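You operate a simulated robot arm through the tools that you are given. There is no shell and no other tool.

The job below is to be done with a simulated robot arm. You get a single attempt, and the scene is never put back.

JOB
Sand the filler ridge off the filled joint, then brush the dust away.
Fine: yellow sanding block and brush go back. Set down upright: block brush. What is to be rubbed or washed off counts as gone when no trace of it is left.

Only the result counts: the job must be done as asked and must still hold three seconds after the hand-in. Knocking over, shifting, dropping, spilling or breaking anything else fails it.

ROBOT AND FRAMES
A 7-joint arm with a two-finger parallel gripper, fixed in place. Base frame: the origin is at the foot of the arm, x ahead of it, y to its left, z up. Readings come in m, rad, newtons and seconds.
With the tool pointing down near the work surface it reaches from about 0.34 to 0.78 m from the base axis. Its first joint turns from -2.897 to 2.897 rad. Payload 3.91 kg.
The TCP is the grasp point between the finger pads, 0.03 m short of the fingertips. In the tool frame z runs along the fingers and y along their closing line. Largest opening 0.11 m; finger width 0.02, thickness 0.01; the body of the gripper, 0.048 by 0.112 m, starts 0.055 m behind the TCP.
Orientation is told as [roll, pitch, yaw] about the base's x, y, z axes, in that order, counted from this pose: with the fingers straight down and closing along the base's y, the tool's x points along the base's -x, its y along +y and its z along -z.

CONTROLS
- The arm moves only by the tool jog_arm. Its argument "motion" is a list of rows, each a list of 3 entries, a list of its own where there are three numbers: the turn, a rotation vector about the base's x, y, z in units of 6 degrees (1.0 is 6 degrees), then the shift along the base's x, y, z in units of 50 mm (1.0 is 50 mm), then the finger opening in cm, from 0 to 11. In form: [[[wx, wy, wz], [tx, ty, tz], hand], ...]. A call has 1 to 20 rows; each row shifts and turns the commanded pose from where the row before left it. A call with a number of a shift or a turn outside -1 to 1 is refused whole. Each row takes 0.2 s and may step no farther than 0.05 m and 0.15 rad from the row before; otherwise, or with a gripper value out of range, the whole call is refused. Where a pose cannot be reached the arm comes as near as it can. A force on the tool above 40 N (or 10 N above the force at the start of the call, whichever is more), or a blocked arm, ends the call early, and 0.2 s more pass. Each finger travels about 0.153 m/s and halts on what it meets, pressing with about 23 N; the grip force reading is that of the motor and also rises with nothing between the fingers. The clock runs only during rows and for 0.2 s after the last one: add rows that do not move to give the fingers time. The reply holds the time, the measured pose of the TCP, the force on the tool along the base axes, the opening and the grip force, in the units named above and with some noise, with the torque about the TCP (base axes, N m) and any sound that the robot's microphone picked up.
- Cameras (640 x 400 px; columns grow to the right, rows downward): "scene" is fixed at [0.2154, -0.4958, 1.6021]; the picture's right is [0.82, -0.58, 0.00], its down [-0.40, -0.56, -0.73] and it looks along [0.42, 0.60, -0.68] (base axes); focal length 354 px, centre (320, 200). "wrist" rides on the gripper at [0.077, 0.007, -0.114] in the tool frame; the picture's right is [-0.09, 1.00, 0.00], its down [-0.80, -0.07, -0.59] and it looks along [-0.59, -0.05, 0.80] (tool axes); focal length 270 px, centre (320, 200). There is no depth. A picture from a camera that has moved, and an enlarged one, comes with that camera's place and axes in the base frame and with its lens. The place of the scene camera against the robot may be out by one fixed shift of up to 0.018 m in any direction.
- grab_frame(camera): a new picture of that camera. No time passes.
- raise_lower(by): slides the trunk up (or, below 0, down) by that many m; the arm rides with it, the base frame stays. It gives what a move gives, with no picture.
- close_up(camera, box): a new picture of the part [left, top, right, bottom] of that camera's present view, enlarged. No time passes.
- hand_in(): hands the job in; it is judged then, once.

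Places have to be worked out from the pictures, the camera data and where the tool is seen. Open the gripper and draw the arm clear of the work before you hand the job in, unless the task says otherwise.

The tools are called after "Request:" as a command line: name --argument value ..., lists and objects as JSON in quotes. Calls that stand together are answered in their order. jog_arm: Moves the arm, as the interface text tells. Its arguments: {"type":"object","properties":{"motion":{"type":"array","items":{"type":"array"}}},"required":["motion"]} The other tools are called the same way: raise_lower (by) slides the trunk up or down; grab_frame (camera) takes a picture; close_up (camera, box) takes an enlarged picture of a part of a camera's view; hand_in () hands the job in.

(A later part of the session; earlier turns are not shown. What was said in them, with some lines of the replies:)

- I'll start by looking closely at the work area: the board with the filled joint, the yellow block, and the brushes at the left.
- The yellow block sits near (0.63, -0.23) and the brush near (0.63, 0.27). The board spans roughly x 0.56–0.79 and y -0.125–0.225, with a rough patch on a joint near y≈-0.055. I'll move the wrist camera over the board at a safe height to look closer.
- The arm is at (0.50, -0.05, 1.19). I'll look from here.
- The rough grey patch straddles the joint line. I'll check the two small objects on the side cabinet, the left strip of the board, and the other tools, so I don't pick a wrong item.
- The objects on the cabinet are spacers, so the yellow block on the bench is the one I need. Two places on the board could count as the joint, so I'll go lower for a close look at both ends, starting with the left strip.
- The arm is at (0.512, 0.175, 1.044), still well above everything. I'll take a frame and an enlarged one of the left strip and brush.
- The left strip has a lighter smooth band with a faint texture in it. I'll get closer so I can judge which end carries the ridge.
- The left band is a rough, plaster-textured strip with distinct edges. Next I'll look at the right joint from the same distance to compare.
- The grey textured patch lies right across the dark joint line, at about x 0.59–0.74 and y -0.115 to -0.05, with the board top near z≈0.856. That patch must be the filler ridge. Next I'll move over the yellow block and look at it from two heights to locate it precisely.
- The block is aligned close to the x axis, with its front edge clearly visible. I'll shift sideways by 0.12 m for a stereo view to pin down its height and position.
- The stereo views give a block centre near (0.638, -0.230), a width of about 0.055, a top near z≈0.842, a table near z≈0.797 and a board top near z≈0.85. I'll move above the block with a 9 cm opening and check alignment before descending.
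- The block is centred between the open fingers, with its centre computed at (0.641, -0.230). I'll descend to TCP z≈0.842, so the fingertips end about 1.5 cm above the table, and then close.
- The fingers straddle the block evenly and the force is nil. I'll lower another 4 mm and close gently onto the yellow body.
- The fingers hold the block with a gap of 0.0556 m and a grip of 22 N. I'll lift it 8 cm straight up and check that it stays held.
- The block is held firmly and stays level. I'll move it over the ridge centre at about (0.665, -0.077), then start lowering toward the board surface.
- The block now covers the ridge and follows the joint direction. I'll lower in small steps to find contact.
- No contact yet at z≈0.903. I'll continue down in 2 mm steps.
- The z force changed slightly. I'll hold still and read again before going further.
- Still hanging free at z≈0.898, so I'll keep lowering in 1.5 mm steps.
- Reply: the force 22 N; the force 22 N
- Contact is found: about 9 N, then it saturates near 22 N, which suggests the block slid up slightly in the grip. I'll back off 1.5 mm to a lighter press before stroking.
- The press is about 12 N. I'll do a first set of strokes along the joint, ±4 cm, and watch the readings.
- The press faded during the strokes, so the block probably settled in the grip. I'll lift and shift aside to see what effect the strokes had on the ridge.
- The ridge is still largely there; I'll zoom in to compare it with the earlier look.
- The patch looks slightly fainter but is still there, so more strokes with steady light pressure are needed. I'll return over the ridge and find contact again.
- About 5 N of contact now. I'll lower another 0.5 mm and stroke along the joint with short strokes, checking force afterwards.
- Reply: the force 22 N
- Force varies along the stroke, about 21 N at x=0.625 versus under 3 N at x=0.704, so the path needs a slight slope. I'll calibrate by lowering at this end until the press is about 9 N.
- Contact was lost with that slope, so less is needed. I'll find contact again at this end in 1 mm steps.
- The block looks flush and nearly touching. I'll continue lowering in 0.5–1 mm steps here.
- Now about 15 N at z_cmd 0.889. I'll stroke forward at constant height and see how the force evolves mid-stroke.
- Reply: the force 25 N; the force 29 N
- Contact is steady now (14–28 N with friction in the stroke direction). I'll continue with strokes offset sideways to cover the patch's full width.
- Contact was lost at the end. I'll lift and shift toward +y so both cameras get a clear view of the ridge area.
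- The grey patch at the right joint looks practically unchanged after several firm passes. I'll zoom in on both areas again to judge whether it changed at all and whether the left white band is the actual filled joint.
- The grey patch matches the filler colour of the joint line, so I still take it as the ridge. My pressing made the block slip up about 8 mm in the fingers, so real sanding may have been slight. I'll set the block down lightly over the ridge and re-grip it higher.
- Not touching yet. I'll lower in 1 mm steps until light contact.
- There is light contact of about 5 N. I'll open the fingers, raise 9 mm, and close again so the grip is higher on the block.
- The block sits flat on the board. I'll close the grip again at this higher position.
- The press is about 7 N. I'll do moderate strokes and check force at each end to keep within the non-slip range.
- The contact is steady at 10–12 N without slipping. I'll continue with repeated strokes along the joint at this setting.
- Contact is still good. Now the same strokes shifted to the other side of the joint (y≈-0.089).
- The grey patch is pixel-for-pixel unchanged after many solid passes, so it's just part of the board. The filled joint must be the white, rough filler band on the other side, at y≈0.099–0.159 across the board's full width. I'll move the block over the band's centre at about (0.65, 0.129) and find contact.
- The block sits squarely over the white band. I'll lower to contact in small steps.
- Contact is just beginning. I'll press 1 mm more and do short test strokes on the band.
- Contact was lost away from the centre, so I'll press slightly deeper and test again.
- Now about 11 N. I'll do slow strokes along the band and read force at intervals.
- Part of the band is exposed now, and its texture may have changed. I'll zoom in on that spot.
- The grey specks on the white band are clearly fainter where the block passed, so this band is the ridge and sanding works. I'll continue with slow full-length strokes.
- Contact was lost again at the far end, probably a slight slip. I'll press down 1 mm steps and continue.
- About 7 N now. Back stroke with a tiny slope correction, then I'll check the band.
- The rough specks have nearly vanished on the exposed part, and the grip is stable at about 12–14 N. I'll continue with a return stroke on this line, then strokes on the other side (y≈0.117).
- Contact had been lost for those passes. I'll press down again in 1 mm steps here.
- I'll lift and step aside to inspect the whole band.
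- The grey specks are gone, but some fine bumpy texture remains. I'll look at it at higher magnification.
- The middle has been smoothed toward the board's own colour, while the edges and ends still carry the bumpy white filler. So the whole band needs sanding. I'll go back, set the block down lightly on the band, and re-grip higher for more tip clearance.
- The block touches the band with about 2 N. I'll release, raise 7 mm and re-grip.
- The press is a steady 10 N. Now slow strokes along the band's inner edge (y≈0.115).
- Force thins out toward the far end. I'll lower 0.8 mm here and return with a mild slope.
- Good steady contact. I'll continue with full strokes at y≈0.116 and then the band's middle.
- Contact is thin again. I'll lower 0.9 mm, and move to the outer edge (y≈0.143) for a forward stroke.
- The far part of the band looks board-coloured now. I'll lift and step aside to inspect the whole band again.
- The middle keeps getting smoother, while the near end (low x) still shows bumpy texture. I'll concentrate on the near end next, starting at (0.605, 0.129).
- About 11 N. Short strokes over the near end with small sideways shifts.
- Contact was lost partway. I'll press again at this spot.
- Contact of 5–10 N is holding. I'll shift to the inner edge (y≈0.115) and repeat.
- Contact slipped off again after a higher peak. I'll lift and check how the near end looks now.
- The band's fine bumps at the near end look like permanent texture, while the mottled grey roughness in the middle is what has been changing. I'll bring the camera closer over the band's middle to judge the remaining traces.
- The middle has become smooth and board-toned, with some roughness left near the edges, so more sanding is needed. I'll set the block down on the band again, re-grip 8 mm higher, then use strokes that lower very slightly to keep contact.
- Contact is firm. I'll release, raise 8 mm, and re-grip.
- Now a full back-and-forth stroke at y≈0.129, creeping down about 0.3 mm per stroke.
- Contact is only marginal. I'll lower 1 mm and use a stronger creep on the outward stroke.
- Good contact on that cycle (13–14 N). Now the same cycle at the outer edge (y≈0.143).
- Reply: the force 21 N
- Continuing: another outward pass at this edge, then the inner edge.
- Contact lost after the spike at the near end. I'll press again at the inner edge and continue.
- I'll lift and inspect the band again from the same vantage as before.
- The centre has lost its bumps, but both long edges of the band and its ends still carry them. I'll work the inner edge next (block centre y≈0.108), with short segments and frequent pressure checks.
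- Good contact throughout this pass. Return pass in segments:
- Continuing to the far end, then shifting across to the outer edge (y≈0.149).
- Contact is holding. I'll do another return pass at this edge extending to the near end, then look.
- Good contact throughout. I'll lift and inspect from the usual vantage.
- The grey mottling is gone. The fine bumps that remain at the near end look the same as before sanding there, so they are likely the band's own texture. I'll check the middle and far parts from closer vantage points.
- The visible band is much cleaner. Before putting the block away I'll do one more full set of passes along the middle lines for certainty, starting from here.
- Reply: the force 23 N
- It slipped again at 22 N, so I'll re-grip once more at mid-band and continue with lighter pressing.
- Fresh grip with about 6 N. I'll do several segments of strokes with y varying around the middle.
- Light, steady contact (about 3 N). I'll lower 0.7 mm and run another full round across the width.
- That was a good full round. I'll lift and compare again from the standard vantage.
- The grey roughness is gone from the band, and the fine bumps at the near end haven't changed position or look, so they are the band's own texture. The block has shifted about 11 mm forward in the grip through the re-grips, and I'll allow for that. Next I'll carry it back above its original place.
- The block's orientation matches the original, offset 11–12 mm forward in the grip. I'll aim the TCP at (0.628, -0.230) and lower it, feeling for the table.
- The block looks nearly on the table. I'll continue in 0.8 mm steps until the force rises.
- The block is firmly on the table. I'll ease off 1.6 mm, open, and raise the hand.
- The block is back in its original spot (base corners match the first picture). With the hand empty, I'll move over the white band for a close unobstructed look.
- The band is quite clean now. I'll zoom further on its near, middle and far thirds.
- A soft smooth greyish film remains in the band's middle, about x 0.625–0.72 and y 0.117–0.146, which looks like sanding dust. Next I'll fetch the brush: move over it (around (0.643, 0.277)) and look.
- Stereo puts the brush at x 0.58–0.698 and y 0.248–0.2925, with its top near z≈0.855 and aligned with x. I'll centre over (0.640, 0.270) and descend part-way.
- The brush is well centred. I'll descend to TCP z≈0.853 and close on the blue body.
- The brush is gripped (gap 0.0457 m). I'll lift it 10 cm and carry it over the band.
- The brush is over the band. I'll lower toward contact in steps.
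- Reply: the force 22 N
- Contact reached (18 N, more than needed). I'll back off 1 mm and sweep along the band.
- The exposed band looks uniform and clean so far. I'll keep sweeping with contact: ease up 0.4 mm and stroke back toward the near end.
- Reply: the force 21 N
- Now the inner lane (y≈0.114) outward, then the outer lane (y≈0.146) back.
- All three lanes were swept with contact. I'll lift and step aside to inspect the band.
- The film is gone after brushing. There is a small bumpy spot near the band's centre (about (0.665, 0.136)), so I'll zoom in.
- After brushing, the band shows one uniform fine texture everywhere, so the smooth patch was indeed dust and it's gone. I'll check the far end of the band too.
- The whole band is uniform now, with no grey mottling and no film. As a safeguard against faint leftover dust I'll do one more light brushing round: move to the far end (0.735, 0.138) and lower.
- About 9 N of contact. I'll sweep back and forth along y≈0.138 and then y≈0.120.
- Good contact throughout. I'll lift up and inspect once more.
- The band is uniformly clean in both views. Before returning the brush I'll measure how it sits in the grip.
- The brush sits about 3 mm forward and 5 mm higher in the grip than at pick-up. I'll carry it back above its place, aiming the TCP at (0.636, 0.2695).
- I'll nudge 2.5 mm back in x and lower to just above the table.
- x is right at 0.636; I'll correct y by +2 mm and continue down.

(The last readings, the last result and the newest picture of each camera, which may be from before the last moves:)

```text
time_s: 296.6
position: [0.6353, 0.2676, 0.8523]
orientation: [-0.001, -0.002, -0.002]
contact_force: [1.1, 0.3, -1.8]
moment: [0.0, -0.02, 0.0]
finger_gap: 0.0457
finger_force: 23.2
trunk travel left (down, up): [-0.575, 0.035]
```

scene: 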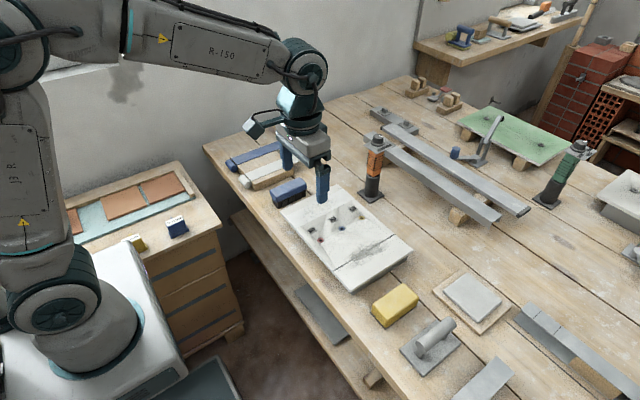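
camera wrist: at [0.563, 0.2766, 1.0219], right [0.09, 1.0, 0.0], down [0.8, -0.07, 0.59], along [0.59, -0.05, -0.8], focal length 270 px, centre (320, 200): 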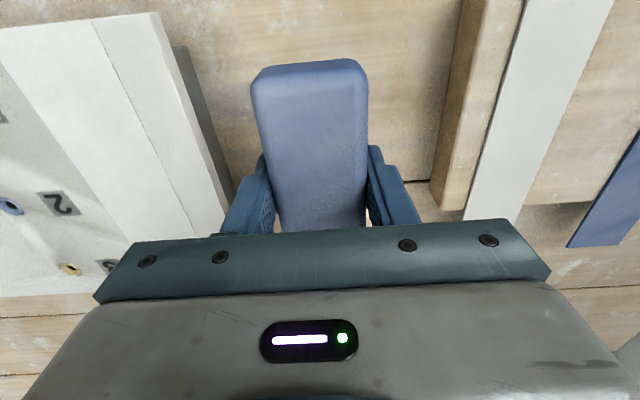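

Request:
jog_arm --motion '[[[0, 0, 0], [0, 0, -0.03], 3], [[0, 0, 0], [0, 0, 0], 3]]'

Request:
jog_arm --motion '[[[0, 0, 0], [0, 0, -0.025], 3], [[0, 0, 0], [0, 0, 0], 3]]'

```text
time_s: 297.2
position: [0.6353, 0.2682, 0.8495]
orientation: [-0.001, -0.001, -0.001]
contact_force: [0.3, 0.3, -1.5]
moment: [-0.02, -0.01, -0.02]
finger_gap: 0.0455
finger_force: 23.2
trunk travel left (down, up): [-0.575, 0.035]
```

```text
time_s: 297.8
position: [0.6347, 0.2678, 0.8498]
orientation: [0.001, -0.001, 0.0]
contact_force: [-0.1, -0.4, -2.0]
moment: [-0.01, 0.03, 0.0]
finger_gap: 0.0456
finger_force: 22.5
trunk travel left (down, up): [-0.575, 0.035]
```

Request:
jog_arm --motion '[[[0, 0, 0], [0, 0, -0.025], 3], [[0, 0, 0], [0, 0, 0], 3]]'

Request:
jog_arm --motion '[[[0, 0, 0], [0, 0, -0.02], 3], [[0, 0, 0], [0, 0, 0], 3]]'

```text
time_s: 298.4
position: [0.6339, 0.2674, 0.8486]
orientation: [0.0, 0.0, 0.001]
contact_force: [-0.2, 0.0, -1.3]
moment: [-0.01, -0.01, 0.0]
finger_gap: 0.0458
finger_force: 23.2
trunk travel left (down, up): [-0.575, 0.035]
```

```text
time_s: 299.0
position: [0.6335, 0.2688, 0.8471]
orientation: [-0.001, 0.0, -0.001]
contact_force: [-0.3, 0.2, 2.5]
moment: [-0.01, -0.17, -0.02]
finger_gap: 0.046
finger_force: 22.9
trunk travel left (down, up): [-0.575, 0.035]
```

The bristles touch the table at z≈0.847 as expected. A touch more pressure, then I'll release and raise the hand.

Request:
jog_arm --motion '[[[0, 0, 0], [0, 0, -0.01], 3], [[0, 0, 0], [0, 0, 0], 3], [[0, 0, 0], [0, 0, 0], 5], [[0, 0, 0], [0, 0, 0], 7], [[0, 0, 0], [0, 0, 0], 9], [[0, 0, 0], [0, 0, 0], 9]]'

Request:
jog_arm --motion '[[[0, 0, 0], [0, 0, 0.4], 9], [[0, 0, 0], [0, 0, 0.8], 9], [[0, 0, 0], [0, 0, 0.8], 9], [[0, 0, 0], [0, 0, 0], 9]]'

Request:
close_up --camera "scene" --box '[200, 120, 440, 270]'

Request:
grab_frame --camera "wrist"

```text
time_s: 300.4
position: [0.6348, 0.268, 0.8473]
orientation: [-0.002, -0.001, -0.001]
contact_force: [-0.2, 0.0, -1.0]
moment: [-0.01, -0.02, -0.03]
finger_gap: 0.09
finger_force: 0.0
trunk travel left (down, up): [-0.575, 0.035]
```

```text
time_s: 301.4
position: [0.6357, 0.267, 0.9456]
orientation: [-0.001, -0.001, -0.001]
contact_force: [1.0, 0.0, 0.5]
moment: [-0.02, -0.01, 0.01]
finger_gap: 0.0901
finger_force: 0.0
trunk travel left (down, up): [-0.575, 0.035]
```

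```text
2.67 times, centred on (320, 195) of scene
camera zoom: at [0.2154, -0.4958, 1.6021], right [0.82, -0.58, 0.0], down [-0.4, -0.56, -0.73], along [0.42, 0.6, -0.68], focal length 943 px, centre (320, 213)
```

zoom: 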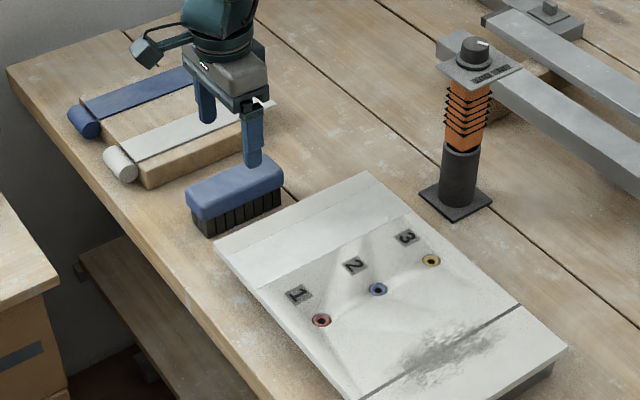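

```text
taken
camera wrist: at [0.5588, 0.2736, 1.0604], right [0.09, 1.0, 0.0], down [0.8, -0.07, 0.59], along [0.59, -0.05, -0.8], focal length 270 px, centre (320, 200)
```

wrist: 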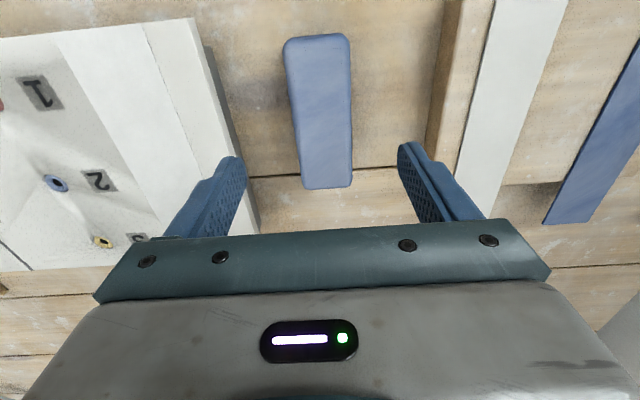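

The brush stands upright in its original place, and the board hasn't moved. I'll withdraw the arm upward and back to near its starting pose for a last unobstructed look.

Request:
jog_arm --motion '[[[0, 0, 0], [0, 0, 0.9], 9], [[0, 0, 0], [0, 0, 0.9], 10], [[0, 0, 0], [-0.6, -0.2, 0.7], 11], [[0, 0, 0], [-0.8, -0.2, 0.5], 11], [[0, 0, 0], [-0.8, -0.2, 0.5], 11], [[0, 0, 0], [-0.8, -0.2, 0.5], 11], [[0, 0, 0], [-0.8, -0.2, 0.4], 11], [[0, 0, 0], [-0.7, -0.2, 0.2], 11], [[0, 0, 0], [0, 0, 0], 11]]'

Request:
grab_frame --camera "scene"

Request:
close_up --camera "scene" --box '[260, 170, 420, 270]'

Request:
close_up --camera "scene" --box '[340, 240, 540, 400]'

Request:
close_up --camera "scene" --box '[275, 180, 355, 235]'

```text
time_s: 303.4
position: [0.4137, 0.2081, 1.1768]
orientation: [0.0, -0.001, 0.001]
contact_force: [0.0, -1.3, 0.4]
moment: [-0.03, 0.01, 0.01]
finger_gap: 0.1101
finger_force: 0.0
trunk travel left (down, up): [-0.575, 0.035]
```

```text
taken
```

scene: 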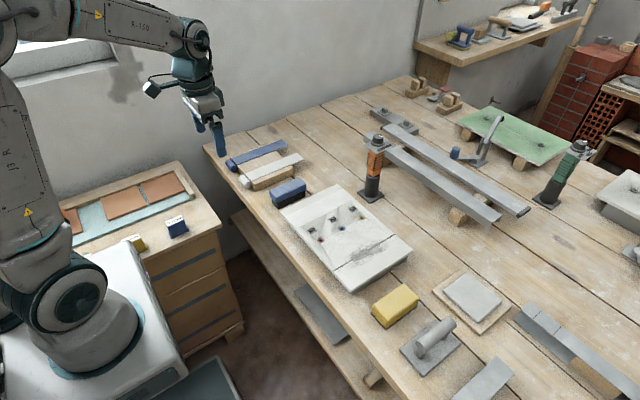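

```text
4.00 times, centred on (340, 220) of scene
camera zoom: at [0.2154, -0.4958, 1.6021], right [0.82, -0.58, 0.0], down [-0.4, -0.56, -0.73], along [0.42, 0.6, -0.68], focal length 1414 px, centre (240, 120)
```

zoom: 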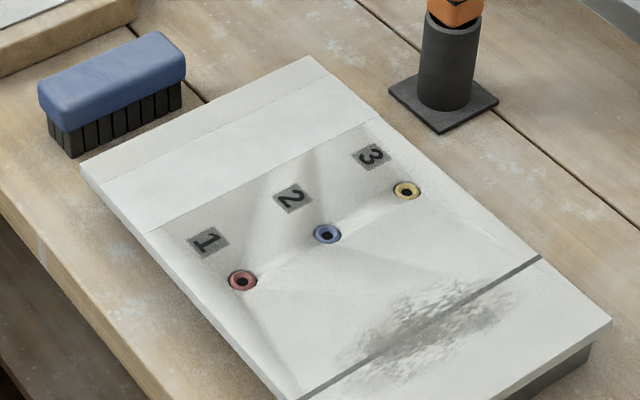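

```text
2.50 times, centred on (440, 320) of scene
camera zoom: at [0.2154, -0.4958, 1.6021], right [0.82, -0.58, 0.0], down [-0.4, -0.56, -0.73], along [0.42, 0.6, -0.68], focal length 884 px, centre (20, -100)
```

zoom: 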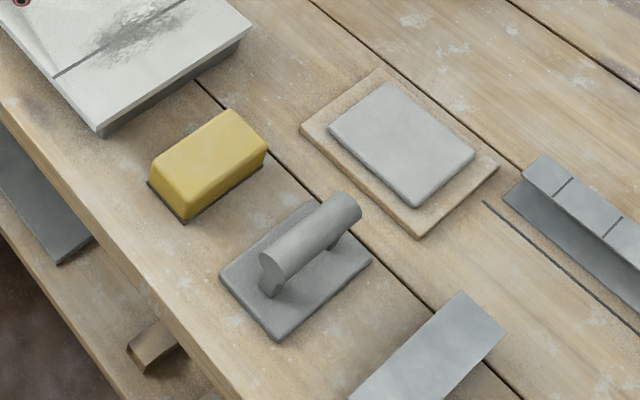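

```text
7.27 times, centred on (315, 208) of scene
camera zoom: at [0.2154, -0.4958, 1.6021], right [0.82, -0.58, 0.0], down [-0.4, -0.56, -0.73], along [0.42, 0.6, -0.68], focal length 2572 px, centre (356, 146)
```

zoom: 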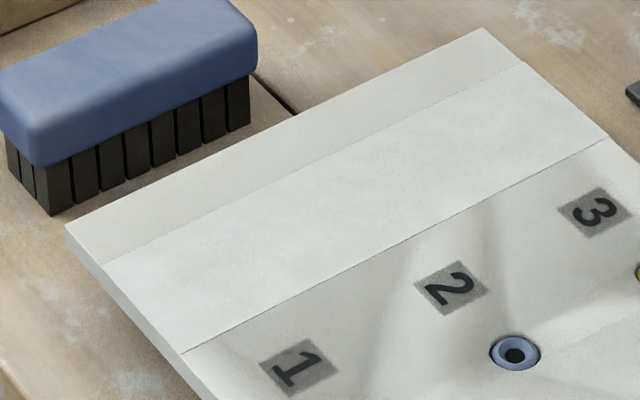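

The white filler band is clean and even. The yellow block and the brush stand upright in their original places, nothing else has moved, and the arm is clear with the gripper open. Handing in.

Request:
hand_in

```text
The job is handed in.
```

The filler ridge is sanded off the filled joint and the dust is brushed away. The job is handed in, but no verdict came back.

- **Joint:** the filled joint turned out to be the white band near the left end of the board, next to the brush. In the last close-ups the band is even, with no grey roughness and no dust film left.
- **Wrong patch first:** I began sanding the grey patch on the dark line at the other end of the board. Many firm passes changed nothing there, so I took it to be part of the board and moved on.
- **Tools:** the yellow sanding block and the brush are both back, upright. Compared with the first pictures, the block matches its old place and the brush is within about 3 mm of its own.
- **Surroundings:** the board and the things around it look unmoved. The gripper is open and the arm is drawn back near its starting position.
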